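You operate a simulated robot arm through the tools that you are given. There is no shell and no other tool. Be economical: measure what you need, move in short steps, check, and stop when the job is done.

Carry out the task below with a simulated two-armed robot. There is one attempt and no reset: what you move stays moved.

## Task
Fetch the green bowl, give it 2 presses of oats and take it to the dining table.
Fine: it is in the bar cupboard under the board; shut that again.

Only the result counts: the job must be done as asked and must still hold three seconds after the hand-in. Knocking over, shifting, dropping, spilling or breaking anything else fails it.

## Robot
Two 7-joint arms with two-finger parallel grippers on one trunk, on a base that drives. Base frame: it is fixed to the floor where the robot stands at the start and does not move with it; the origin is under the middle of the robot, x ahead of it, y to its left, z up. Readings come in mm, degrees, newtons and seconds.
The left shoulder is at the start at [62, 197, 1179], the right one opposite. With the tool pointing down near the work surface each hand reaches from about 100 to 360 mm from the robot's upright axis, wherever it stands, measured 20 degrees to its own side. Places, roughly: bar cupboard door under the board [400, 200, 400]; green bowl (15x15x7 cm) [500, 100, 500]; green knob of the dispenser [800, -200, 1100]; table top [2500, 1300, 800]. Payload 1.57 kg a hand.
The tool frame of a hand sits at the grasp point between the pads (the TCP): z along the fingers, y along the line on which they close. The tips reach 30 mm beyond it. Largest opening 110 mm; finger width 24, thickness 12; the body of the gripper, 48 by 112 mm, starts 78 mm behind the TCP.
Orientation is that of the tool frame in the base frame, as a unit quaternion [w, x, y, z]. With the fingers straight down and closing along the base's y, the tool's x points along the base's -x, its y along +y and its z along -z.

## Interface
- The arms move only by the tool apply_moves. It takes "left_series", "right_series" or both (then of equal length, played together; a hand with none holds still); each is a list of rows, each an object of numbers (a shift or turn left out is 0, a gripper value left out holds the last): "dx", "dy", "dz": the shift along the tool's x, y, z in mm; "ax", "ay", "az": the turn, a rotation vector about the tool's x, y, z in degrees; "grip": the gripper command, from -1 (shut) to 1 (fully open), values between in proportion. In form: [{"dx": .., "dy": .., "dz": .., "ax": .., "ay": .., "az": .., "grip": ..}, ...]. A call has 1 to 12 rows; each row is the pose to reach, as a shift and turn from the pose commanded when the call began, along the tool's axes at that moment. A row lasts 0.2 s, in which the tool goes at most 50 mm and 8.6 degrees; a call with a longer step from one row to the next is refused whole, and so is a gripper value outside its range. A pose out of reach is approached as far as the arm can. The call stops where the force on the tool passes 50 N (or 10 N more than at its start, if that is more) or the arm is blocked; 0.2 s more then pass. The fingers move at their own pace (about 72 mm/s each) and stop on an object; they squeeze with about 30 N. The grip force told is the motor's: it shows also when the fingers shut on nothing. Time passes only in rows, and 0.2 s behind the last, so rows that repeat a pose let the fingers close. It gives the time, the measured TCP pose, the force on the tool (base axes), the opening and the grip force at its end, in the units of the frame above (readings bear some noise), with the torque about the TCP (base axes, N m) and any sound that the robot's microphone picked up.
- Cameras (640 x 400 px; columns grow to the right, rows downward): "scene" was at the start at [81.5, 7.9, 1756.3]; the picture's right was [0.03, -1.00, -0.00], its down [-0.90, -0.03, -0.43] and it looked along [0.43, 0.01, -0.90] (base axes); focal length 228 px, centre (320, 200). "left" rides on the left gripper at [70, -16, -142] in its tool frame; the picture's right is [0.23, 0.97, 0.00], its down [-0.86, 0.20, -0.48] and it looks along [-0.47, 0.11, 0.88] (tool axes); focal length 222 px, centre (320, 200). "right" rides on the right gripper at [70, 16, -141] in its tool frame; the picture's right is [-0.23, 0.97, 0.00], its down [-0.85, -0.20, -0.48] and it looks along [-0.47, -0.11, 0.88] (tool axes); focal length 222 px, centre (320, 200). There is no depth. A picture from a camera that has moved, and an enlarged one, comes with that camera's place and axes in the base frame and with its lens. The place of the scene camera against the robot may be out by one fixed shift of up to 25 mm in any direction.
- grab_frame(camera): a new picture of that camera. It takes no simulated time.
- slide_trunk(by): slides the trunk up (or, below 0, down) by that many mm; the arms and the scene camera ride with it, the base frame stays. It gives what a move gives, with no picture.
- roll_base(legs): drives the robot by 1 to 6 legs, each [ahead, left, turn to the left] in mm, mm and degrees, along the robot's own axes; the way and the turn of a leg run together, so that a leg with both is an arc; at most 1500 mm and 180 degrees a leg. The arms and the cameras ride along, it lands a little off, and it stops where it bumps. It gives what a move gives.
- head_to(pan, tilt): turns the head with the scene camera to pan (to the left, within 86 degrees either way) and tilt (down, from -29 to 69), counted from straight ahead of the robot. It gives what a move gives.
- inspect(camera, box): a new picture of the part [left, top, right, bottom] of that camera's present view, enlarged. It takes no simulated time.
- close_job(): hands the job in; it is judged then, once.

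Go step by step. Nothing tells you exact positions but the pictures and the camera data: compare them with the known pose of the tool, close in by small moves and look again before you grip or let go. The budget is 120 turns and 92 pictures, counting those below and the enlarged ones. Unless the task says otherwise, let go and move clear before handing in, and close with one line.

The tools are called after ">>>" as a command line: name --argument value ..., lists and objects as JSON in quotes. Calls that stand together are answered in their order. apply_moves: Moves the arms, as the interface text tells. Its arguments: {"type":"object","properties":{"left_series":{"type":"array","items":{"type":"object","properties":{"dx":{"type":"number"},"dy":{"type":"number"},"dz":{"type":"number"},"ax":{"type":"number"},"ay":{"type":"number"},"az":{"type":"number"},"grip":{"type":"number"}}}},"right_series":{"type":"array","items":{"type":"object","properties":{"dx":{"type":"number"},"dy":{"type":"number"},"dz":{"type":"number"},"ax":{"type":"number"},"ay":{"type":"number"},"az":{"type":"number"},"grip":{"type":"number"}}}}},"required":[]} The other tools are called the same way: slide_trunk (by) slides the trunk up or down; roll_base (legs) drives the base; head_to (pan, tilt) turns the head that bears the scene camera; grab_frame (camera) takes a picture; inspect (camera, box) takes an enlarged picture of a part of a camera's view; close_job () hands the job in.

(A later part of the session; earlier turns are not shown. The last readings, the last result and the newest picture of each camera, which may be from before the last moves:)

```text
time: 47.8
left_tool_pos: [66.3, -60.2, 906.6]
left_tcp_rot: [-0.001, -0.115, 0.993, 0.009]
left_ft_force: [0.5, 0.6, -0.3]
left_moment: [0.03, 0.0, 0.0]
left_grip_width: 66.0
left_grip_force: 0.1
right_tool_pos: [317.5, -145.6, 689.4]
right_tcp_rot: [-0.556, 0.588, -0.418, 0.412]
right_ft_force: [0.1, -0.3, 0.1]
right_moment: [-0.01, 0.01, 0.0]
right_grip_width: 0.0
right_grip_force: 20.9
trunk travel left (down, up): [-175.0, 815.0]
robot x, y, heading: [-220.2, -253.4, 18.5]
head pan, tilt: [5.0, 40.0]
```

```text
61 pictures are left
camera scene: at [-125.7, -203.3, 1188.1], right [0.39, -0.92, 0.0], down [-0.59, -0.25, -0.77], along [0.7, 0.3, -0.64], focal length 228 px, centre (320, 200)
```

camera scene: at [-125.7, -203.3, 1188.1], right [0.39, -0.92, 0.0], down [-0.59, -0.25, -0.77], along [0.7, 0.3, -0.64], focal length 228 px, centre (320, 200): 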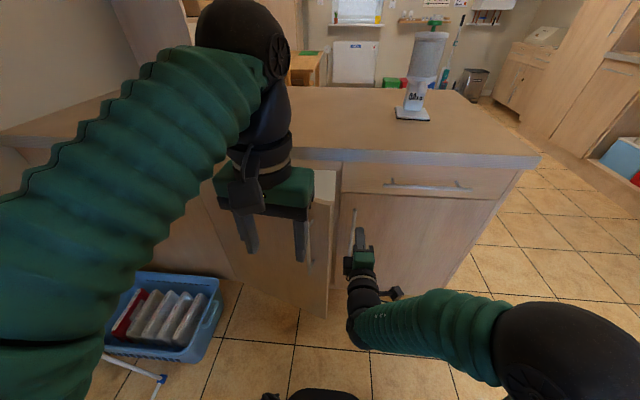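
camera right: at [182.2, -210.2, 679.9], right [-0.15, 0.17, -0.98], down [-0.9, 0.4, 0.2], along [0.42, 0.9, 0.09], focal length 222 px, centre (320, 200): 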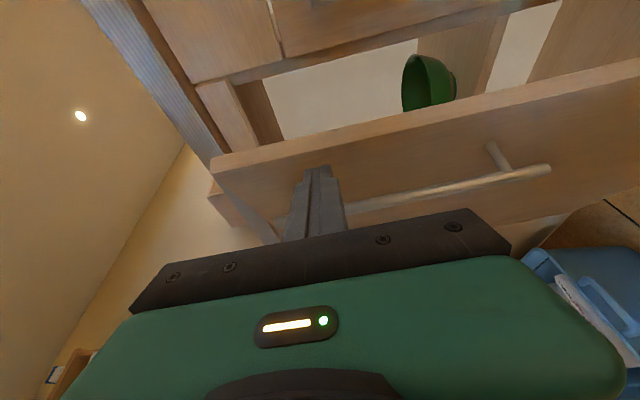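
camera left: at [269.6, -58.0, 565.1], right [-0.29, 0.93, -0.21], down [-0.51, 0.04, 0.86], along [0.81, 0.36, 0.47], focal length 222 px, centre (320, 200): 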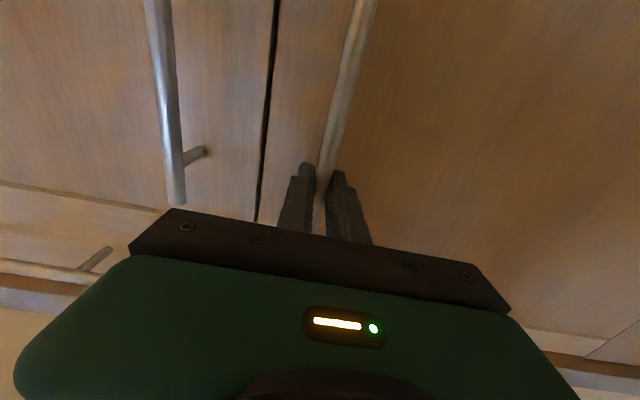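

Pointing exactly forward, reachable. Now left a bit, forward past the door edge between the handles, then left behind the door.

>>> apply_moves --right_series '[{"dx": -26}, {"dx": -51}, {"dx": -51, "dz": 30}, {"dx": -51, "dz": 60}, {"dx": -51, "dz": 88}, {"dx": -51, "dz": 88}]'

>>> grab_frame --camera "right"

>>> inspect --camera "scene" --box '[220, 140, 460, 320]'

```text
time: 49.2
left_tool_pos: [66.1, -60.3, 906.0]
left_tcp_rot: [-0.001, -0.115, 0.993, 0.01]
left_ft_force: [0.1, 0.0, -0.6]
left_moment: [-0.04, 0.0, -0.02]
left_grip_width: 66.0
left_grip_force: 0.0
right_tool_pos: [384.1, -69.5, 686.1]
right_tcp_rot: [-0.555, 0.588, -0.42, 0.412]
right_ft_force: [1.0, 0.5, 0.6]
right_moment: [0.02, 0.0, 0.03]
right_grip_width: 0.1
right_grip_force: 21.0
trunk travel left (down, up): [-175.0, 815.0]
robot x, y, heading: [-222.3, -253.2, 18.0]
head pan, tilt: [5.0, 40.0]
```

```text
60 pictures are left
camera right: at [269.2, -178.5, 676.5], right [-0.1, 0.19, -0.98], down [-0.71, 0.67, 0.2], along [0.69, 0.72, 0.06], focal length 222 px, centre (320, 200)
```

right: 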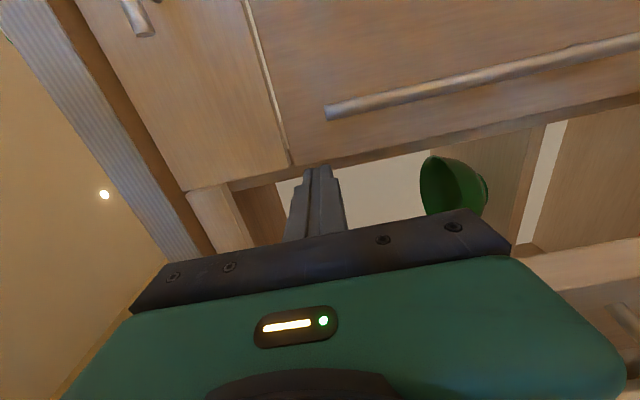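

```text
2.22 times, centred on (340, 230) of scene
camera zoom: at [-125.5, -203.0, 1188.0], right [0.39, -0.92, 0.0], down [-0.59, -0.25, -0.77], along [0.7, 0.3, -0.64], focal length 506 px, centre (276, 133)
```

zoom: 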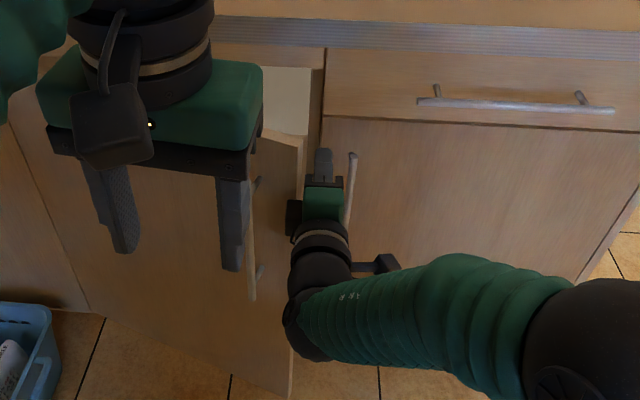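

The fingers need to hook behind the door, which requires pointing left; I'll do that by turning the base. I retract the right hand, drive right 390 and turn 35° left.

>>> apply_moves --right_series '[{"dz": -30}, {"dz": -60}, {"dz": -88}]'

>>> roll_base --legs '[[0, -393, 0], [0, 0, 35]]'

>>> head_to --pan 10 --tilt 40

>>> grab_frame --camera "scene"

>>> grab_frame --camera "right"

```text
time: 50.0
left_tool_pos: [66.0, -58.5, 905.7]
left_tcp_rot: [0.0, -0.116, 0.993, 0.009]
left_ft_force: [0.4, -0.5, 0.1]
left_moment: [0.0, 0.0, 0.0]
left_grip_width: 66.1
left_grip_force: 0.1
right_tool_pos: [298.8, -95.5, 688.6]
right_tcp_rot: [-0.556, 0.588, -0.418, 0.412]
right_ft_force: [0.8, -0.1, -0.3]
right_moment: [0.0, 0.01, 0.02]
right_grip_width: 0.0
right_grip_force: 21.6
trunk travel left (down, up): [-175.0, 815.0]
robot x, y, heading: [-221.2, -251.8, 18.3]
head pan, tilt: [5.0, 40.0]
```

```text
time: 54.1
left_tool_pos: [24.0, -301.7, 905.4]
left_tcp_rot: [-0.004, -0.412, 0.911, 0.009]
left_ft_force: [-1.0, -0.5, -0.4]
left_moment: [0.01, -0.03, -0.01]
left_grip_width: 65.9
left_grip_force: 0.0
right_tool_pos: [235.2, -193.6, 689.7]
right_tcp_rot: [-0.655, 0.688, -0.219, 0.223]
right_ft_force: [0.9, 0.5, 0.1]
right_moment: [0.0, 0.01, -0.01]
right_grip_width: 0.1
right_grip_force: 20.7
trunk travel left (down, up): [-175.0, 815.0]
robot x, y, heading: [-96.7, -623.4, 53.7]
head pan, tilt: [5.0, 40.0]
```

```text
time: 54.8
left_tool_pos: [23.6, -301.2, 904.9]
left_tcp_rot: [-0.004, -0.411, 0.911, 0.009]
left_ft_force: [-0.7, 0.6, -0.5]
left_moment: [0.02, 0.02, 0.01]
left_grip_width: 66.2
left_grip_force: 0.1
right_tool_pos: [234.4, -194.6, 690.4]
right_tcp_rot: [-0.655, 0.688, -0.22, 0.224]
right_ft_force: [0.3, 0.0, 0.4]
right_moment: [0.01, 0.0, 0.02]
right_grip_width: 0.1
right_grip_force: 21.4
trunk travel left (down, up): [-175.0, 815.0]
robot x, y, heading: [-99.4, -624.4, 53.7]
head pan, tilt: [10.0, 40.0]
```

```text
58 pictures are left
camera scene: at [-54.0, -518.1, 1188.0], right [0.9, -0.44, 0.0], down [-0.29, -0.58, -0.77], along [0.34, 0.69, -0.64], focal length 228 px, centre (320, 200)
```

scene: 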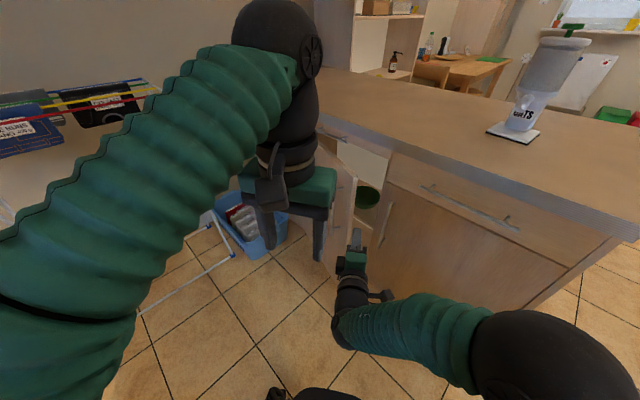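

```text
57 pictures are left
camera right: at [205.4, -350.0, 680.2], right [-0.19, 0.09, -0.98], down [-0.97, 0.13, 0.2], along [0.15, 0.99, 0.06], focal length 222 px, centre (320, 200)
```

right: 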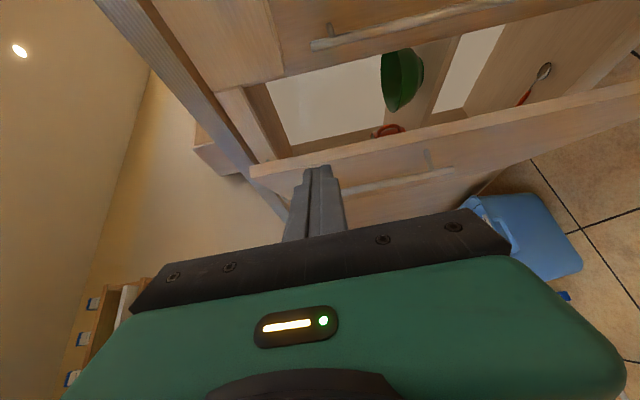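

The fingers line up with the gap between door edge and right door. I shift the hand 20 mm right for clearance and drive 190 ahead into the gap.

>>> apply_moves --right_series '[{"dx": 10}, {"dx": 20}]'

>>> roll_base --legs '[[110, 0, 0]]'

>>> grab_frame --camera "right"

>>> inspect --camera "scene" --box '[260, 120, 480, 300]'

```text
time: 55.4
left_tool_pos: [22.2, -302.5, 906.7]
left_tcp_rot: [-0.004, -0.413, 0.911, 0.008]
left_ft_force: [0.2, 1.1, -0.1]
left_moment: [0.01, 0.0, -0.01]
left_grip_width: 66.1
left_grip_force: 0.1
right_tool_pos: [251.5, -206.6, 689.6]
right_tcp_rot: [-0.655, 0.688, -0.218, 0.223]
right_ft_force: [0.4, -0.4, -0.4]
right_moment: [-0.02, 0.0, 0.02]
right_grip_width: 0.2
right_grip_force: 20.9
trunk travel left (down, up): [-175.0, 815.0]
robot x, y, heading: [-95.4, -624.2, 53.6]
head pan, tilt: [10.0, 40.0]
```

```text
time: 56.6
left_tool_pos: [89.0, -212.1, 905.5]
left_tcp_rot: [-0.005, -0.414, 0.91, 0.009]
left_ft_force: [-0.9, 0.3, 0.9]
left_moment: [0.01, 0.04, 0.01]
left_grip_width: 66.1
left_grip_force: 0.0
right_tool_pos: [315.6, -117.7, 688.7]
right_tcp_rot: [-0.655, 0.688, -0.219, 0.222]
right_ft_force: [1.0, 0.7, 0.1]
right_moment: [0.0, 0.01, -0.01]
right_grip_width: 0.2
right_grip_force: 21.3
trunk travel left (down, up): [-175.0, 815.0]
robot x, y, heading: [-30.1, -535.2, 54.1]
head pan, tilt: [10.0, 40.0]
```

```text
56 pictures are left
camera right: at [287.0, -270.9, 679.5], right [-0.19, 0.09, -0.98], down [-0.97, 0.13, 0.2], along [0.14, 0.99, 0.06], focal length 222 px, centre (320, 200)
```

right: 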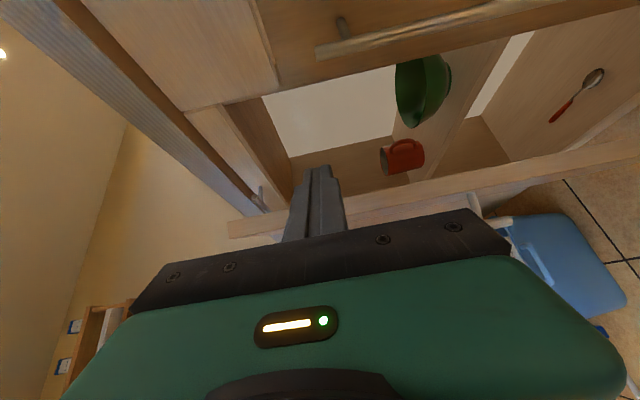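

```text
2.22 times, centred on (370, 210) of scene
camera zoom: at [11.8, -427.8, 1187.9], right [0.9, -0.44, 0.0], down [-0.28, -0.58, -0.76], along [0.34, 0.69, -0.64], focal length 506 px, centre (209, 178)
```

zoom: 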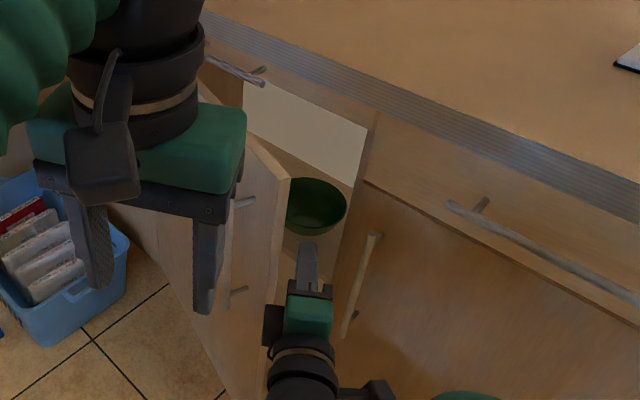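

The gap is clear and the fingers point through it; a red mug stands left of the bowl on the shelf. I drive on 80.

>>> roll_base --legs '[[85, 0, 0]]'

>>> inspect --camera "scene" --box '[260, 120, 480, 300]'

```text
time: 57.7
left_tool_pos: [139.3, -142.7, 904.2]
left_tcp_rot: [-0.006, -0.414, 0.91, 0.009]
left_ft_force: [0.5, 0.1, -0.1]
left_moment: [-0.01, -0.04, -0.03]
left_grip_width: 66.2
left_grip_force: 0.0
right_tool_pos: [366.6, -47.0, 689.0]
right_tcp_rot: [-0.655, 0.688, -0.219, 0.221]
right_ft_force: [-0.2, -0.1, 0.7]
right_moment: [0.01, 0.01, 0.0]
right_grip_width: 0.0
right_grip_force: 21.4
trunk travel left (down, up): [-175.0, 815.0]
robot x, y, heading: [17.4, -464.2, 54.0]
head pan, tilt: [10.0, 40.0]
```

```text
2.22 times, centred on (370, 210) of scene
camera zoom: at [62.5, -358.1, 1187.9], right [0.9, -0.44, 0.0], down [-0.28, -0.58, -0.76], along [0.34, 0.69, -0.64], focal length 506 px, centre (209, 178)
```

zoom: 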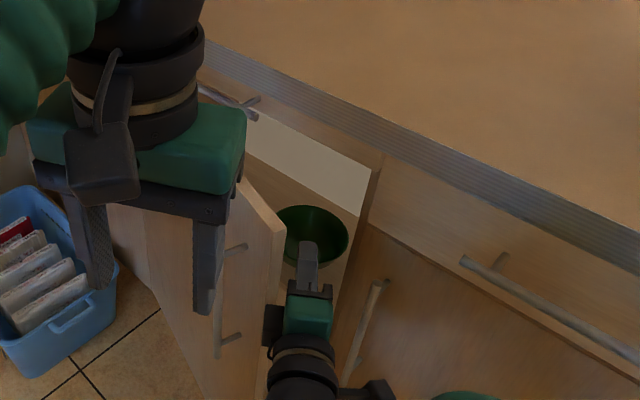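

Fingers are inside, behind the door. I sweep the door open by turning the base left 25°.

>>> roll_base --legs '[[0, 0, 12], [0, 0, 13]]'

>>> head_to --pan -15 --tilt 40

>>> grab_frame --camera "scene"

```text
time: 58.8
left_tool_pos: [86.1, -130.8, 906.7]
left_tcp_rot: [-0.005, -0.484, 0.875, 0.01]
left_ft_force: [1.1, 0.6, -0.2]
left_moment: [0.0, -0.02, 0.03]
left_grip_width: 66.0
left_grip_force: 0.0
right_tool_pos: [295.1, -2.0, 691.6]
right_tcp_rot: [-0.673, 0.701, -0.164, 0.168]
right_ft_force: [-1.4, -11.5, 4.5]
right_moment: [-0.09, 0.42, 0.76]
right_grip_width: 0.0
right_grip_force: 21.4
trunk travel left (down, up): [-175.0, 815.0]
robot x, y, heading: [16.8, -463.0, 62.6]
head pan, tilt: [10.0, 40.0]
stopped in leg 1: the force on the tool passed its limit at 62 N (the readings are from after the stop); the commanded pose is now the measured one
```

```text
time: 59.7
left_tool_pos: [85.1, -131.0, 906.1]
left_tcp_rot: [-0.006, -0.484, 0.875, 0.009]
left_ft_force: [0.2, 0.4, -0.2]
left_moment: [0.0, 0.01, 0.02]
left_grip_width: 65.9
left_grip_force: 0.0
right_tool_pos: [296.1, -2.0, 690.8]
right_tcp_rot: [-0.672, 0.702, -0.164, 0.17]
right_ft_force: [-3.6, -14.1, 5.7]
right_moment: [-0.07, 0.4, 0.97]
right_grip_width: 0.2
right_grip_force: 21.4
trunk travel left (down, up): [-175.0, 815.0]
robot x, y, heading: [20.1, -465.1, 62.8]
head pan, tilt: [-15.0, 40.0]
```

```text
53 pictures are left
camera scene: at [76.9, -373.2, 1188.4], right [0.74, -0.67, 0.0], down [-0.43, -0.48, -0.77], along [0.51, 0.57, -0.64], focal length 228 px, centre (320, 200)
```

scene: 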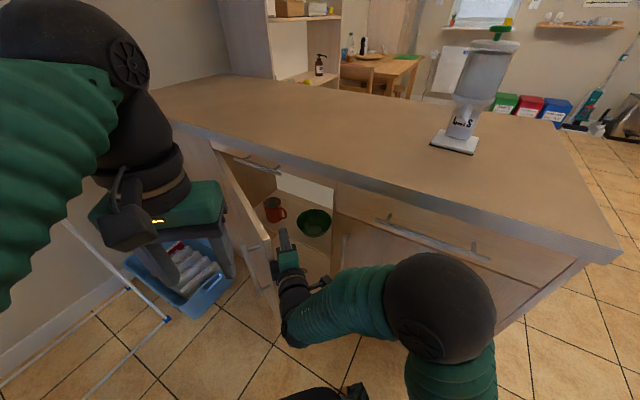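

The push was too brisk but the door moved. I continue slowly with the arm, sweeping left.

>>> apply_moves --right_series '[{"dx": -8}, {"dx": -16}, {"dx": -24}, {"dx": -32}, {"dx": -40}, {"dx": -50}, {"dx": -60}, {"dx": -70}, {"dx": -80}, {"dx": -90}, {"dx": -100}]'

>>> grab_frame --camera "scene"

```text
time: 60.4
left_tool_pos: [85.5, -134.6, 907.7]
left_tcp_rot: [-0.004, -0.484, 0.875, 0.01]
left_ft_force: [-1.2, 0.3, -0.4]
left_moment: [0.0, 0.02, 0.0]
left_grip_width: 65.9
left_grip_force: 0.0
right_tool_pos: [276.7, 1.6, 690.3]
right_tcp_rot: [-0.673, 0.702, -0.161, 0.168]
right_ft_force: [-7.2, -26.8, 9.9]
right_moment: [-0.01, 0.66, 1.81]
right_grip_width: 0.1
right_grip_force: 21.3
trunk travel left (down, up): [-175.0, 815.0]
robot x, y, heading: [19.6, -469.0, 62.7]
head pan, tilt: [-15.0, 40.0]
stopped in row 3 (right hand): the force on the tool passed its limit at 54 N (the readings are from after the stop); the commanded pose is now the measured one
```

```text
52 pictures are left
camera scene: at [76.0, -376.8, 1188.8], right [0.74, -0.67, 0.0], down [-0.43, -0.47, -0.77], along [0.52, 0.57, -0.64], focal length 228 px, centre (320, 200)
```

scene: 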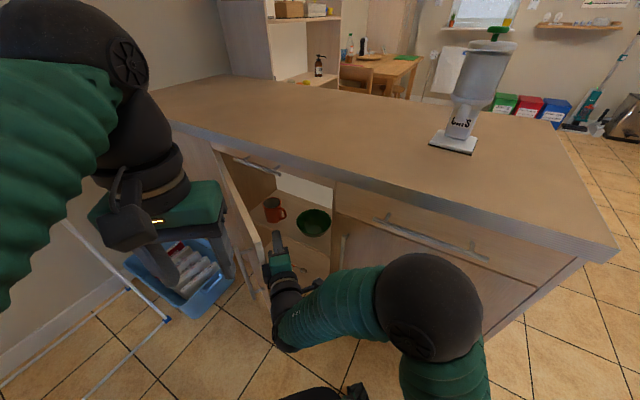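

The reaction points along the door rather than across it, so I look closely at the contact.

>>> inspect --camera "scene" --box '[200, 140, 360, 320]'

>>> grab_frame --camera "right"

```text
2.22 times, centred on (280, 230) of scene
camera zoom: at [76.0, -376.8, 1188.8], right [0.74, -0.67, 0.0], down [-0.43, -0.47, -0.77], along [0.52, 0.57, -0.64], focal length 506 px, centre (409, 133)
```

zoom: 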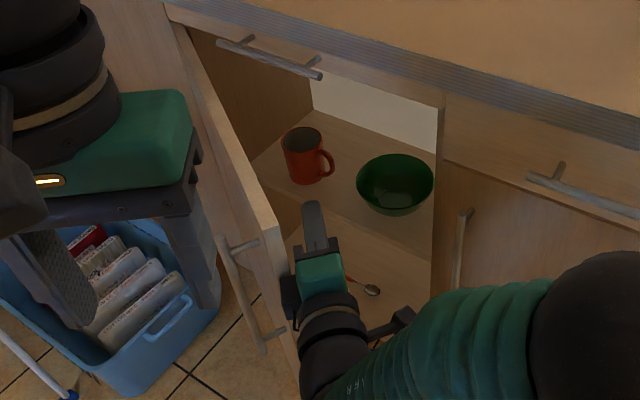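

```text
50 pictures are left
camera right: at [273.1, -155.6, 681.1], right [-0.2, 0.06, -0.98], down [-0.98, -0.03, 0.2], along [-0.02, 1.0, 0.07], focal length 222 px, centre (320, 200)
```

right: 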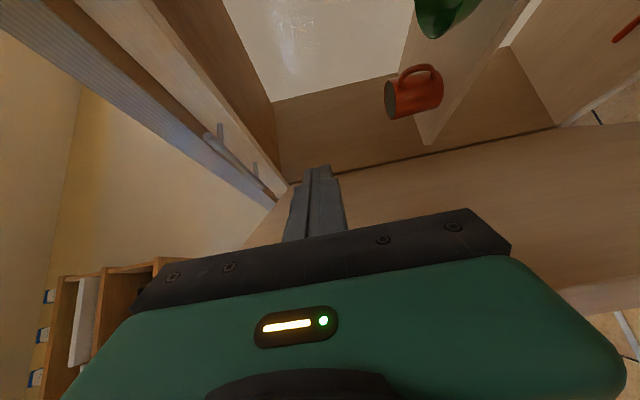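

The door is now open about 30° with the gripper's side on its edge; the edge catches axially. I add some retraction to follow the arc.

>>> apply_moves --right_series '[{"dx": -2, "dz": -8}, {"dx": -10, "dz": -12}, {"dx": -20, "dz": -16}, {"dx": -30, "dz": -20}, {"dx": -40, "dz": -24}, {"dx": -50, "dz": -28}, {"dx": -60, "dz": -32}, {"dx": -70, "dz": -36}, {"dx": -80, "dz": -40}, {"dx": -90, "dz": -45}, {"dx": -100, "dz": -50}]'

>>> grab_frame --camera "scene"

```text
time: 63.0
left_tool_pos: [86.6, -130.0, 905.8]
left_tcp_rot: [-0.006, -0.484, 0.875, 0.008]
left_ft_force: [0.3, -0.2, -0.2]
left_moment: [0.01, -0.01, 0.0]
left_grip_width: 66.0
left_grip_force: 0.1
right_tool_pos: [225.4, 6.9, 702.8]
right_tcp_rot: [-0.67, 0.684, -0.205, 0.204]
right_ft_force: [-0.1, -0.5, 0.5]
right_moment: [0.01, 0.0, -0.02]
right_grip_width: 0.0
right_grip_force: 21.5
trunk travel left (down, up): [-175.0, 815.0]
robot x, y, heading: [20.4, -465.9, 62.9]
head pan, tilt: [-15.0, 40.0]
stopped in row 11 (right hand): the arm was blocked; the commanded pose is now the measured one
```

```text
49 pictures are left
camera scene: at [77.3, -370.7, 1188.4], right [0.74, -0.67, 0.0], down [-0.43, -0.48, -0.77], along [0.51, 0.57, -0.64], focal length 228 px, centre (320, 200)
```

scene: 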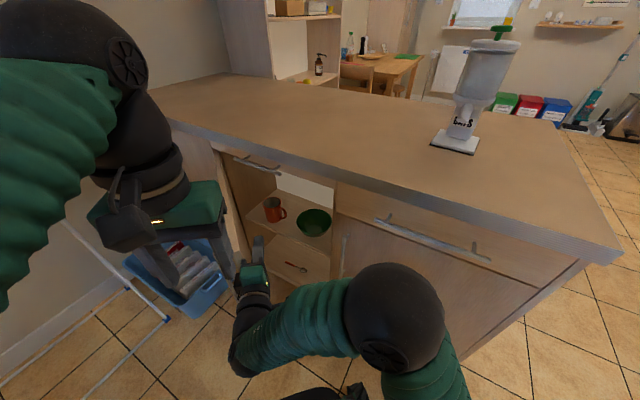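

The door is much wider open now; I zoom to measure its angle and the bowl.

>>> inspect --camera "scene" --box '[190, 130, 370, 290]'

```text
2.50 times, centred on (280, 210) of scene
camera zoom: at [77.3, -370.7, 1188.4], right [0.74, -0.67, 0.0], down [-0.43, -0.48, -0.77], along [0.51, 0.57, -0.64], focal length 570 px, centre (420, 175)
```

zoom: 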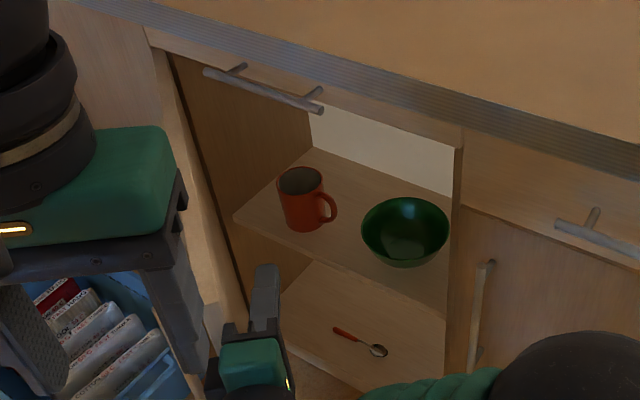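

Door is at about 38°, with the shelf, bowl (≈u 530, v −15) and mug in view. I back the hand out to the right and reposition the robot to face the bowl (heading about 20° left of the bar normal).

>>> apply_moves --right_series '[{"dx": 25}, {"dx": 50}, {"dx": 75}, {"dx": 100}]'

>>> roll_base --legs '[[-110, 0, 0], [0, 0, -25]]'

>>> grab_frame --camera "scene"

```text
time: 64.0
left_tool_pos: [87.4, -129.9, 905.7]
left_tcp_rot: [-0.006, -0.484, 0.875, 0.01]
left_ft_force: [1.1, 0.2, -0.3]
left_moment: [-0.02, 0.02, -0.04]
left_grip_width: 65.7
left_grip_force: 0.0
right_tool_pos: [301.0, -44.9, 704.2]
right_tcp_rot: [-0.672, 0.686, -0.197, 0.196]
right_ft_force: [-0.6, -1.4, 0.8]
right_moment: [0.0, -0.01, 0.03]
right_grip_width: 0.2
right_grip_force: 21.1
trunk travel left (down, up): [-175.0, 815.0]
robot x, y, heading: [19.2, -467.7, 62.9]
head pan, tilt: [-15.0, 40.0]
```

```text
time: 66.4
left_tool_pos: [172.2, -286.7, 905.2]
left_tcp_rot: [-0.003, -0.283, 0.959, 0.01]
left_ft_force: [0.3, 0.5, 0.5]
left_moment: [0.01, 0.0, 0.01]
left_grip_width: 66.3
left_grip_force: 0.0
right_tool_pos: [404.7, -302.3, 701.4]
right_tcp_rot: [-0.612, 0.627, -0.343, 0.339]
right_ft_force: [0.0, 0.4, -0.3]
right_moment: [0.02, 0.01, -0.01]
right_grip_width: 0.0
right_grip_force: 21.0
trunk travel left (down, up): [-175.0, 815.0]
robot x, y, heading: [-31.3, -566.0, 37.7]
head pan, tilt: [-15.0, 40.0]
```

```text
47 pictures are left
camera scene: at [59.0, -506.6, 1188.1], right [0.39, -0.92, 0.0], down [-0.59, -0.25, -0.77], along [0.71, 0.3, -0.64], focal length 228 px, centre (320, 200)
```

scene: 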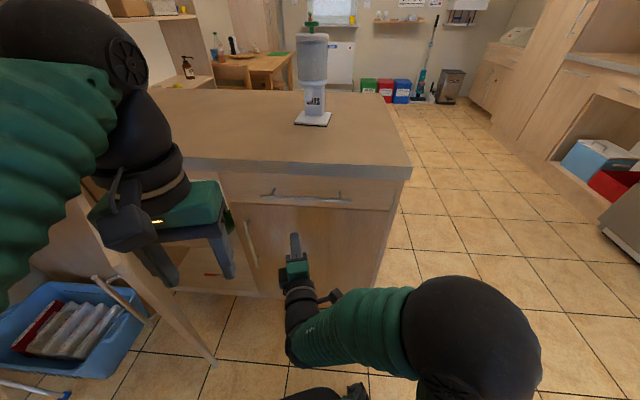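

Robot is at u=-205, v=-529, heading 19.6° left of the bar normal. I drive left 231 then ahead 70.

>>> roll_base --legs '[[0, 231, 0], [70, 0, 0]]'

>>> head_to --pan 5 --tilt 45

>>> grab_frame --camera "scene"

>>> grab_frame --camera "right"

```text
time: 68.8
left_tool_pos: [87.8, -64.4, 904.6]
left_tcp_rot: [-0.004, -0.284, 0.959, 0.01]
left_ft_force: [0.5, 0.1, 0.0]
left_moment: [-0.01, 0.05, 0.0]
left_grip_width: 66.0
left_grip_force: 0.0
right_tool_pos: [318.0, -78.4, 701.6]
right_tcp_rot: [-0.612, 0.628, -0.343, 0.337]
right_ft_force: [-0.1, -0.4, -0.6]
right_moment: [-0.02, -0.03, 0.03]
right_grip_width: 0.2
right_grip_force: 21.3
trunk travel left (down, up): [-175.0, 815.0]
robot x, y, heading: [-116.8, -342.8, 38.0]
head pan, tilt: [-15.0, 40.0]
```

```text
time: 69.6
left_tool_pos: [85.0, -63.6, 904.8]
left_tcp_rot: [-0.002, -0.283, 0.959, 0.01]
left_ft_force: [0.4, 0.2, 0.4]
left_moment: [-0.02, -0.03, 0.02]
left_grip_width: 65.8
left_grip_force: 0.0
right_tool_pos: [316.1, -78.5, 702.4]
right_tcp_rot: [-0.612, 0.627, -0.342, 0.339]
right_ft_force: [0.0, -0.3, 0.1]
right_moment: [0.0, 0.01, 0.05]
right_grip_width: 0.0
right_grip_force: 20.9
trunk travel left (down, up): [-175.0, 815.0]
robot x, y, heading: [-117.4, -343.1, 37.9]
head pan, tilt: [5.0, 45.0]
```

```text
46 pictures are left
camera scene: at [-46.3, -261.2, 1180.8], right [0.68, -0.73, 0.0], down [-0.52, -0.48, -0.71], along [0.52, 0.48, -0.71], focal length 228 px, centre (320, 200)
```

scene: 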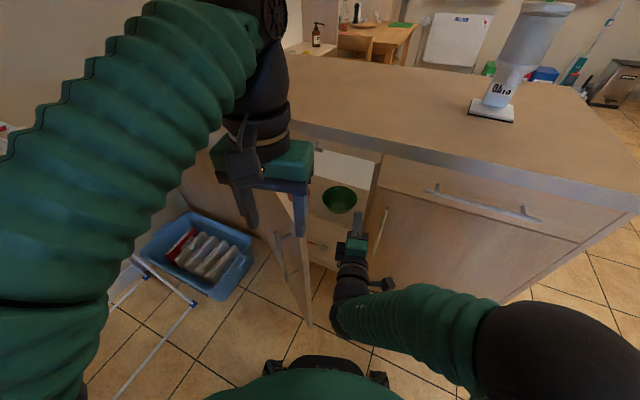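

```text
45 pictures are left
camera right: at [232.9, -212.1, 689.2], right [-0.14, 0.18, -0.97], down [-0.86, 0.47, 0.2], along [0.49, 0.87, 0.09], focal length 222 px, centre (320, 200)
```

right: 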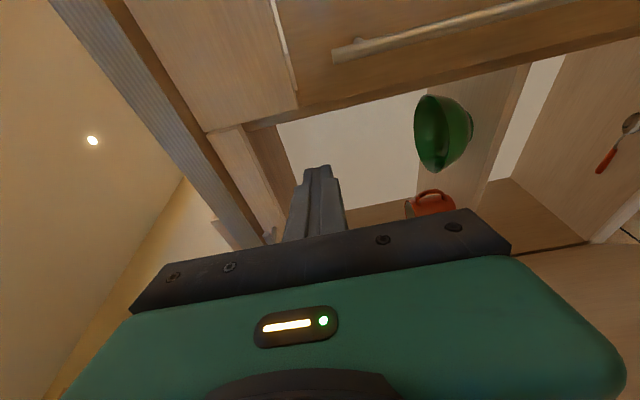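

The bowl's rim centre triangulates to about (u 545, v −25, z 488). I move the right hand left and down with a 40° downward tilt to a pre-grasp in front of the near rim, fingers half open.

>>> apply_moves --right_series '[{"dx": -15, "dy": 25, "dz": 5, "ax": -7, "grip": 0}, {"dx": -30, "dy": 50, "dz": 15, "ax": -14}, {"dx": -45, "dy": 75, "dz": 30, "ax": -21}, {"dx": -60, "dy": 100, "dz": 50, "ax": -28}, {"dx": -70, "dy": 120, "dz": 80, "ax": -34}, {"dx": -76, "dy": 140, "dz": 110, "ax": -40}, {"dx": -76, "dy": 150, "dz": 130, "ax": -40}, {"dx": -76, "dy": 150, "dz": 130, "ax": -40}]'

>>> grab_frame --camera "right"

>>> inspect --camera "scene" --box '[260, 140, 440, 280]'

```text
time: 71.4
left_tool_pos: [85.3, -64.9, 905.4]
left_tcp_rot: [-0.003, -0.284, 0.959, 0.01]
left_ft_force: [0.4, -0.1, -0.2]
left_moment: [-0.02, 0.0, 0.0]
left_grip_width: 66.2
left_grip_force: 0.0
right_tool_pos: [383.4, 53.6, 549.7]
right_tcp_rot: [-0.361, 0.799, -0.437, 0.2]
right_ft_force: [0.3, -0.6, 0.7]
right_moment: [0.02, 0.01, -0.01]
right_grip_width: 55.0
right_grip_force: 0.1
trunk travel left (down, up): [-175.0, 815.0]
robot x, y, heading: [-119.8, -343.0, 38.0]
head pan, tilt: [5.0, 45.0]
```

```text
44 pictures are left
camera right: at [320.5, -66.7, 630.4], right [-0.66, -0.16, -0.73], down [-0.65, 0.6, 0.46], along [0.37, 0.78, -0.5], focal length 222 px, centre (320, 200)
```

right: 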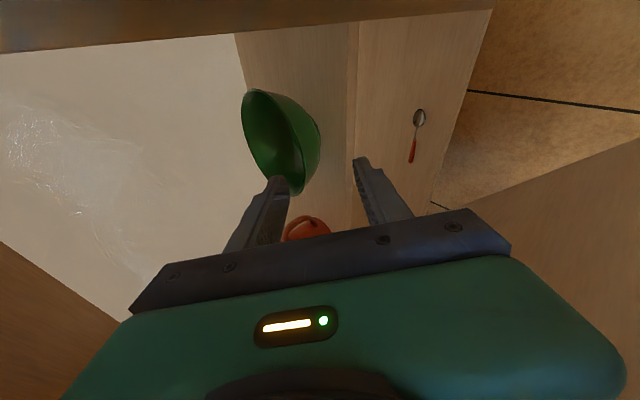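

```text
2.86 times, centred on (350, 210) of scene
camera zoom: at [-46.0, -260.6, 1180.8], right [0.68, -0.73, 0.0], down [-0.52, -0.48, -0.71], along [0.52, 0.48, -0.71], focal length 651 px, centre (234, 171)
```

zoom: 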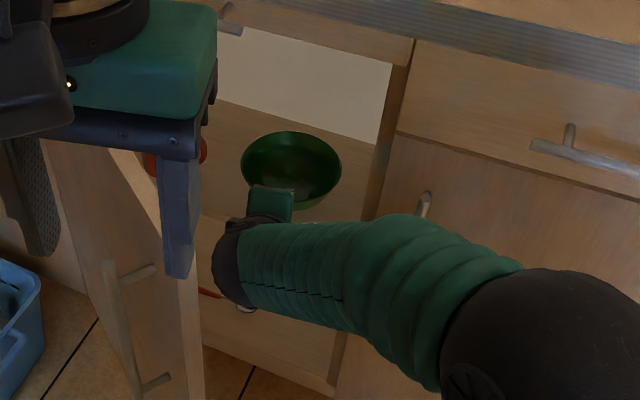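

Estimates agree: rim centre (542, −30, 490), and the hand aims at it. I advance along the tool, shifting slightly so the rim comes between the fingers.

>>> apply_moves --right_series '[{"dy": -8, "dz": 20}, {"dy": -15, "dz": 40}, {"dy": -15, "dz": 60}, {"dy": -15, "dz": 85}, {"dy": -15, "dz": 85}]'

>>> grab_frame --camera "right"

>>> inspect --camera "scene" --box '[290, 160, 390, 240]'

```text
time: 72.6
left_tool_pos: [85.5, -63.9, 905.7]
left_tcp_rot: [-0.003, -0.284, 0.959, 0.011]
left_ft_force: [0.3, -0.9, 0.0]
left_moment: [0.02, -0.03, 0.01]
left_grip_width: 65.9
left_grip_force: 0.0
right_tool_pos: [445.5, 95.7, 504.8]
right_tcp_rot: [-0.361, 0.799, -0.437, 0.2]
right_ft_force: [-0.3, 0.3, -0.8]
right_moment: [-0.02, -0.04, 0.01]
right_grip_width: 54.9
right_grip_force: 0.0
trunk travel left (down, up): [-175.0, 815.0]
robot x, y, heading: [-119.3, -343.6, 37.8]
head pan, tilt: [5.0, 45.0]
```

```text
42 pictures are left
camera right: at [382.1, -25.2, 585.7], right [-0.66, -0.16, -0.73], down [-0.65, 0.6, 0.46], along [0.37, 0.78, -0.5], focal length 222 px, centre (320, 200)
```

right: 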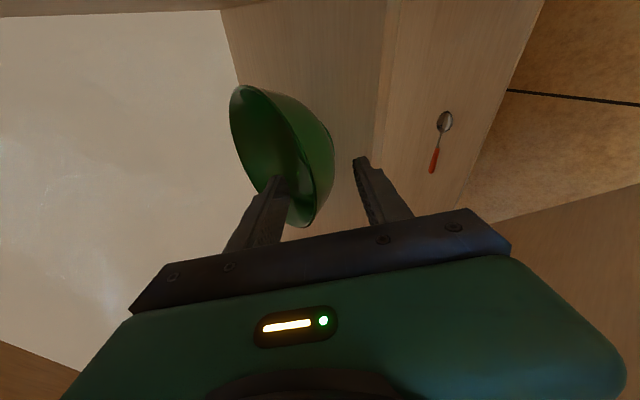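

```text
5.00 times, centred on (340, 200) of scene
camera zoom: at [-45.9, -260.4, 1180.7], right [0.68, -0.73, 0.0], down [-0.52, -0.48, -0.71], along [0.52, 0.48, -0.71], focal length 1139 px, centre (220, 200)
```

zoom: 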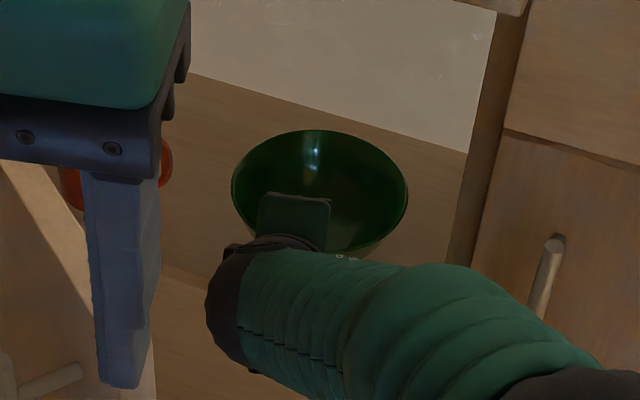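

The near rim lies between the fingers. I shift 8 mm right, advance 30 mm more and close on the wall.

>>> apply_moves --right_series '[{"dx": 8, "dz": 8}, {"dx": 8, "dz": 16}, {"dx": 8, "dz": 24}, {"dx": 8, "dz": 30}, {"dx": 8, "dz": 30}]'

>>> grab_frame --camera "right"

```text
time: 73.8
left_tool_pos: [84.5, -64.2, 904.7]
left_tcp_rot: [-0.003, -0.284, 0.959, 0.011]
left_ft_force: [0.3, 0.1, 0.0]
left_moment: [-0.01, 0.0, 0.02]
left_grip_width: 66.0
left_grip_force: 0.0
right_tool_pos: [469.4, 97.4, 486.2]
right_tcp_rot: [-0.361, 0.799, -0.437, 0.201]
right_ft_force: [-1.0, -1.2, 0.0]
right_moment: [0.0, 0.0, 0.03]
right_grip_width: 55.0
right_grip_force: 0.1
trunk travel left (down, up): [-175.0, 815.0]
robot x, y, heading: [-120.2, -338.5, 38.1]
head pan, tilt: [5.0, 45.0]
```

```text
40 pictures are left
camera right: at [406.0, -22.7, 566.9], right [-0.66, -0.16, -0.73], down [-0.65, 0.6, 0.46], along [0.37, 0.78, -0.5], focal length 222 px, centre (320, 200)
```

right: 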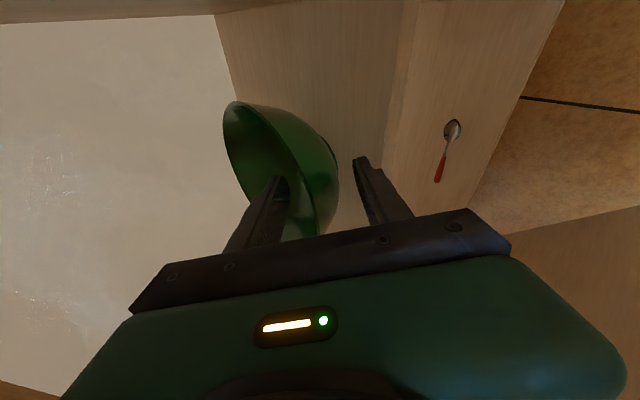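

One finger is inside the bowl, one outside. Closing.

>>> apply_moves --right_series '[{"grip": -0.4}, {"grip": -0.7}, {"grip": -1}, {"grip": -1}, {"grip": -1}, {"grip": -1}]'

>>> grab_frame --camera "right"

```text
time: 75.2
left_tool_pos: [85.8, -63.0, 905.2]
left_tcp_rot: [-0.004, -0.284, 0.959, 0.01]
left_ft_force: [-0.1, 0.4, 0.4]
left_moment: [0.0, 0.01, -0.01]
left_grip_width: 66.0
left_grip_force: 0.1
right_tool_pos: [469.5, 97.5, 485.1]
right_tcp_rot: [-0.361, 0.799, -0.437, 0.201]
right_ft_force: [0.1, -0.2, -3.7]
right_moment: [-0.12, 0.15, 0.0]
right_grip_width: 14.1
right_grip_force: 29.8
trunk travel left (down, up): [-175.0, 815.0]
robot x, y, heading: [-120.2, -341.2, 38.0]
head pan, tilt: [5.0, 45.0]
```

```text
39 pictures are left
camera right: at [406.1, -22.6, 566.6], right [-0.66, -0.16, -0.73], down [-0.65, 0.6, 0.46], along [0.37, 0.78, -0.5], focal length 222 px, centre (320, 200)
```

right: 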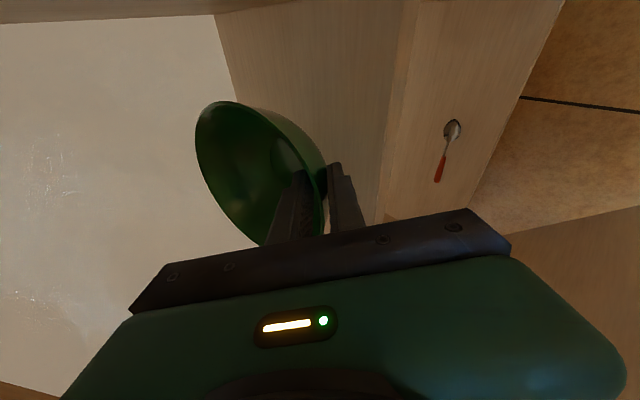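

Gripped on the wall (14 mm incl. curvature). I lift 60 mm and check level.

>>> apply_moves --right_series '[{"dy": -7.5, "dz": -6.6}, {"dy": -15, "dz": -13}, {"dy": -22.5, "dz": -20}, {"dy": -30, "dz": -26}, {"dy": -37.5, "dz": -33}, {"dy": -45, "dz": -39.5}, {"dy": -45, "dz": -39.5}]'

>>> grab_frame --camera "right"

>>> inspect --camera "scene" --box '[260, 140, 440, 280]'

```text
time: 76.8
left_tool_pos: [85.1, -62.7, 904.6]
left_tcp_rot: [-0.004, -0.284, 0.959, 0.01]
left_ft_force: [-0.4, 0.7, 0.4]
left_moment: [0.0, 0.0, 0.01]
left_grip_width: 66.1
left_grip_force: 0.0
right_tool_pos: [468.0, 99.1, 544.6]
right_tcp_rot: [-0.36, 0.799, -0.437, 0.201]
right_ft_force: [0.7, 0.3, -2.9]
right_moment: [-0.14, 0.17, -0.02]
right_grip_width: 14.2
right_grip_force: 29.8
trunk travel left (down, up): [-175.0, 815.0]
robot x, y, heading: [-115.9, -343.4, 38.2]
head pan, tilt: [5.0, 45.0]
```

```text
38 pictures are left
camera right: at [404.9, -21.8, 626.2], right [-0.66, -0.16, -0.73], down [-0.65, 0.6, 0.46], along [0.37, 0.78, -0.5], focal length 222 px, centre (320, 200)
```

right: 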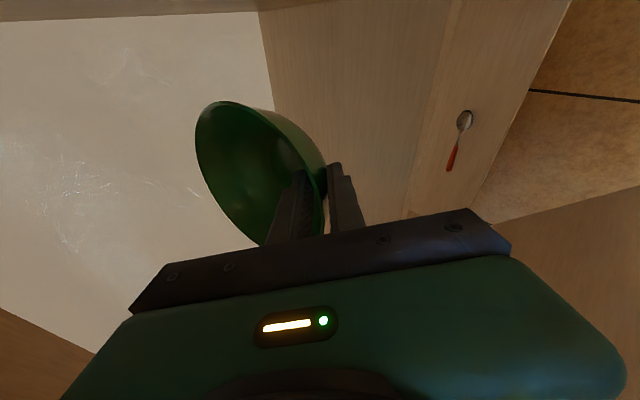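

```text
2.86 times, centred on (350, 210) of scene
camera zoom: at [-45.3, -260.1, 1180.6], right [0.68, -0.73, 0.0], down [-0.52, -0.48, -0.71], along [0.52, 0.48, -0.71], focal length 651 px, centre (234, 171)
```

zoom: 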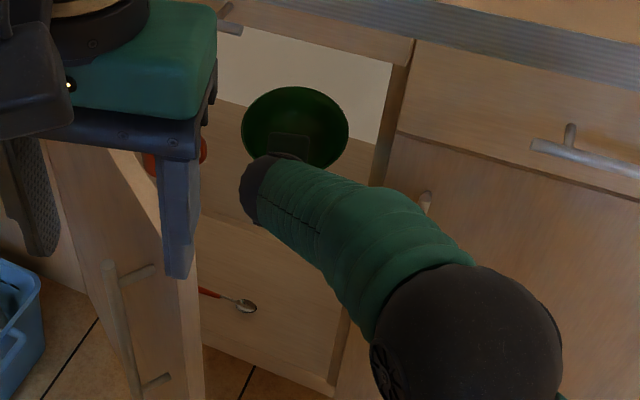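

The bowl is held and off the shelf, slightly tilted back. I withdraw it straight out of the cupboard with the arm first.

>>> apply_moves --right_series '[{"dx": -5, "dy": 13, "dz": -15}, {"dx": -10, "dy": 25, "dz": -29}, {"dx": -15, "dy": 38, "dz": -44}, {"dx": -20, "dy": 51, "dz": -58}, {"dx": -25, "dy": 64, "dz": -73}, {"dx": -30, "dy": 76, "dz": -87}, {"dx": -35, "dy": 89, "dz": -102}, {"dx": -40, "dy": 102, "dz": -117}, {"dx": -45, "dy": 115, "dz": -131}, {"dx": -45, "dy": 115, "dz": -131}]'

>>> grab_frame --camera "scene"

```text
time: 78.0
left_tool_pos: [81.6, -60.6, 904.9]
left_tcp_rot: [-0.003, -0.287, 0.958, 0.009]
left_ft_force: [-0.6, -0.3, -0.3]
left_moment: [0.02, 0.0, -0.02]
left_grip_width: 65.8
left_grip_force: 0.2
right_tool_pos: [460.9, 15.8, 531.6]
right_tcp_rot: [-0.338, 0.77, -0.495, 0.219]
right_ft_force: [-19.2, 35.7, -8.4]
right_moment: [-1.07, -0.13, 1.49]
right_grip_width: 30.9
right_grip_force: 29.7
trunk travel left (down, up): [-175.0, 815.0]
robot x, y, heading: [-116.4, -341.1, 38.2]
head pan, tilt: [5.0, 45.0]
stopped in row 5 (right hand): the force on the tool passed its limit at 67 N (the readings are from after the stop); the commanded pose is now the measured one
```

```text
36 pictures are left
camera scene: at [-49.6, -252.2, 1179.1], right [0.69, -0.73, 0.01], down [-0.51, -0.49, -0.7], along [0.52, 0.48, -0.71], focal length 228 px, centre (320, 200)
```

scene: 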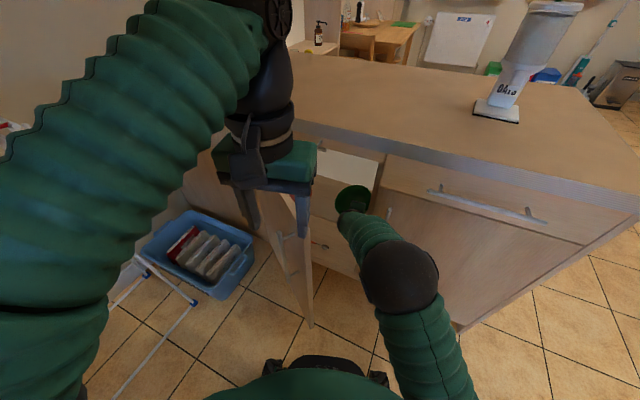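

The arm re-postured and swung right against the side panel; I look at the grip before moving.

>>> grab_frame --camera "right"

>>> inspect --camera "scene" --box '[300, 160, 440, 270]'

```text
35 pictures are left
camera right: at [383.2, -94.4, 614.3], right [-0.69, -0.07, -0.72], down [-0.55, 0.69, 0.47], along [0.46, 0.72, -0.51], focal length 222 px, centre (320, 200)
```

right: 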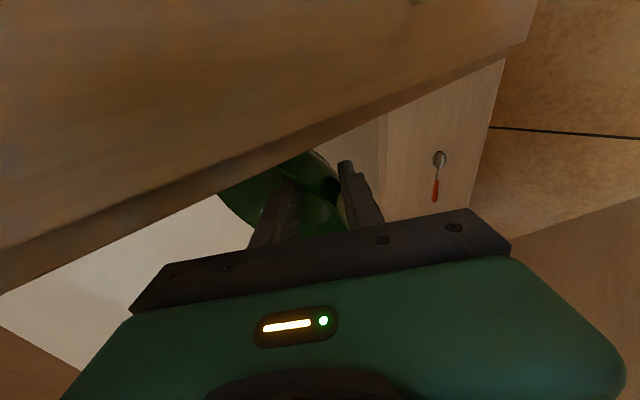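

```text
3.64 times, centred on (370, 215) of scene
camera zoom: at [-49.6, -252.2, 1179.1], right [0.69, -0.73, 0.01], down [-0.51, -0.49, -0.7], along [0.52, 0.48, -0.71], focal length 828 px, centre (138, 146)
```

zoom: 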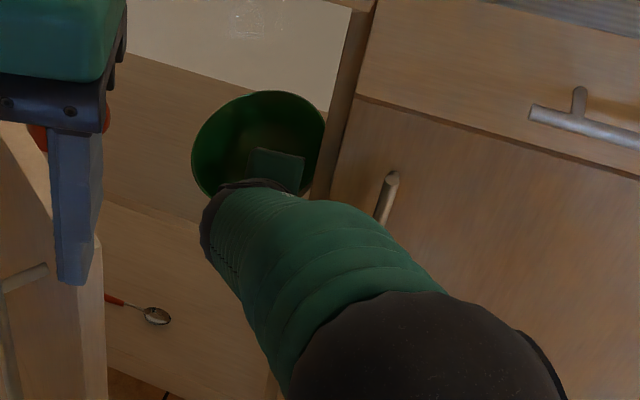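

The bowl is still gripped but pressed on the right panel. I relieve it by driving the base left a little, keeping the arm still.

>>> roll_base --legs '[[0, 70, 0]]'

>>> grab_frame --camera "right"

>>> inspect --camera "scene" --box '[260, 140, 440, 280]'

```text
time: 79.0
left_tool_pos: [44.9, -12.8, 907.4]
left_tcp_rot: [-0.004, -0.285, 0.958, 0.013]
left_ft_force: [0.4, -0.5, 0.7]
left_moment: [-0.02, 0.05, 0.01]
left_grip_width: 65.8
left_grip_force: 0.1
right_tool_pos: [429.7, 55.5, 533.7]
right_tcp_rot: [-0.336, 0.763, -0.504, 0.225]
right_ft_force: [0.3, -0.4, -3.0]
right_moment: [-0.08, 0.21, 0.01]
right_grip_width: 13.3
right_grip_force: 30.0
trunk travel left (down, up): [-175.0, 815.0]
robot x, y, heading: [-156.3, -287.2, 38.0]
head pan, tilt: [5.0, 45.0]
```

```text
33 pictures are left
camera right: at [348.2, -52.8, 616.7], right [-0.69, -0.05, -0.72], down [-0.54, 0.7, 0.47], along [0.49, 0.71, -0.51], focal length 222 px, centre (320, 200)
```

right: 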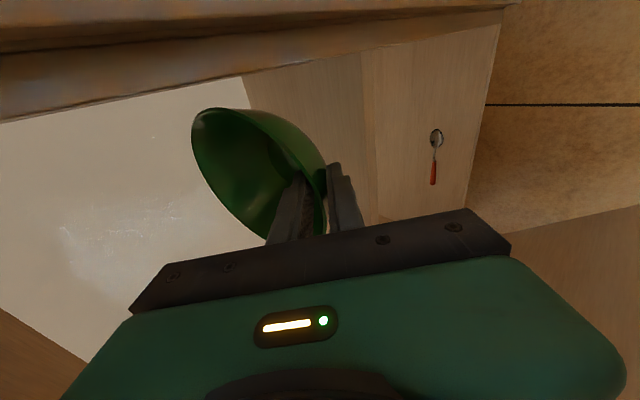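

```text
2.86 times, centred on (350, 210) of scene
camera zoom: at [-83.1, -212.5, 1181.3], right [0.68, -0.73, -0.01], down [-0.52, -0.48, -0.71], along [0.51, 0.49, -0.71], focal length 651 px, centre (234, 171)
```

zoom: 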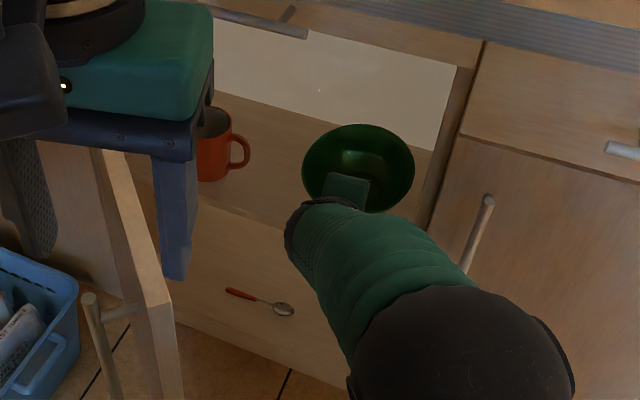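

The grip recovered intact. Now I retract with small, slow steps, slightly left, and check.

>>> apply_moves --right_series '[{"dx": -4, "dy": 6, "dz": -7}, {"dx": -8, "dy": 13, "dz": -14}, {"dx": -12, "dy": 19, "dz": -21}, {"dx": -16, "dy": 26, "dz": -29}, {"dx": -19, "dy": 33, "dz": -36}, {"dx": -19, "dy": 33, "dz": -36}]'

```text
time: 80.0
left_tool_pos: [36.9, -9.6, 907.1]
left_tcp_rot: [-0.001, -0.287, 0.958, 0.011]
left_ft_force: [0.8, 0.1, 0.3]
left_moment: [0.04, 0.04, 0.02]
left_grip_width: 66.1
left_grip_force: 0.0
right_tool_pos: [437.0, 13.6, 526.3]
right_tcp_rot: [-0.321, 0.739, -0.543, 0.237]
right_ft_force: [-23.1, 40.8, -6.1]
right_moment: [-0.86, -0.02, 2.06]
right_grip_width: 27.5
right_grip_force: 29.8
trunk travel left (down, up): [-175.0, 815.0]
robot x, y, heading: [-159.2, -287.8, 38.0]
head pan, tilt: [5.0, 45.0]
stopped in row 5 (right hand): the force on the tool passed its limit at 59 N (the readings are from after the stop); the commanded pose is now the measured one
```

Retracting makes this arm drift right against the panel. I relieve it again with the base and check the space behind me.

>>> roll_base --legs '[[0, 85, 0]]'

>>> head_to --pan 86 --tilt 40

>>> grab_frame --camera "scene"

```text
time: 81.1
left_tool_pos: [-10.9, 53.8, 908.6]
left_tcp_rot: [-0.004, -0.286, 0.958, 0.013]
left_ft_force: [-0.3, 0.4, -0.1]
left_moment: [-0.02, -0.05, 0.0]
left_grip_width: 66.0
left_grip_force: 0.0
right_tool_pos: [393.1, 67.3, 526.2]
right_tcp_rot: [-0.317, 0.731, -0.553, 0.243]
right_ft_force: [0.0, -0.1, -2.4]
right_moment: [-0.04, 0.21, 0.0]
right_grip_width: 12.8
right_grip_force: 29.4
trunk travel left (down, up): [-175.0, 815.0]
robot x, y, heading: [-213.6, -221.3, 38.1]
head pan, tilt: [5.0, 45.0]
```

```text
time: 82.6
left_tool_pos: [-16.0, 57.7, 908.5]
left_tcp_rot: [-0.001, -0.287, 0.958, 0.01]
left_ft_force: [0.1, 0.2, -0.6]
left_moment: [-0.01, 0.0, -0.04]
left_grip_width: 66.1
left_grip_force: 0.1
right_tool_pos: [393.6, 65.6, 528.4]
right_tcp_rot: [-0.315, 0.73, -0.554, 0.248]
right_ft_force: [0.7, 0.0, -2.9]
right_moment: [0.01, 0.24, 0.01]
right_grip_width: 12.3
right_grip_force: 30.2
trunk travel left (down, up): [-175.0, 815.0]
robot x, y, heading: [-213.7, -222.3, 38.2]
head pan, tilt: [85.9, 40.0]
```

```text
31 pictures are left
camera scene: at [-249.1, -122.3, 1188.1], right [0.83, 0.56, 0.0], down [0.36, -0.53, -0.77], along [-0.43, 0.63, -0.64], focal length 228 px, centre (320, 200)
```

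scene: 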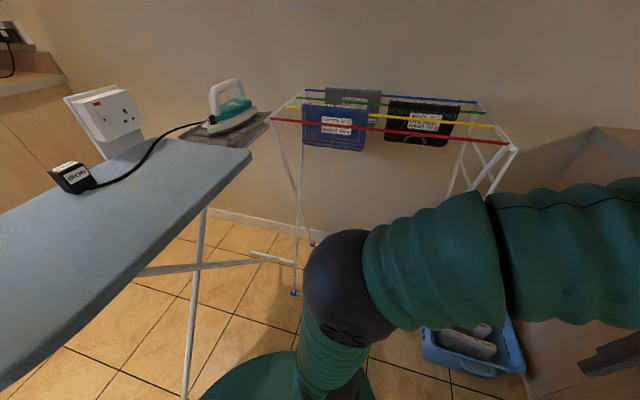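

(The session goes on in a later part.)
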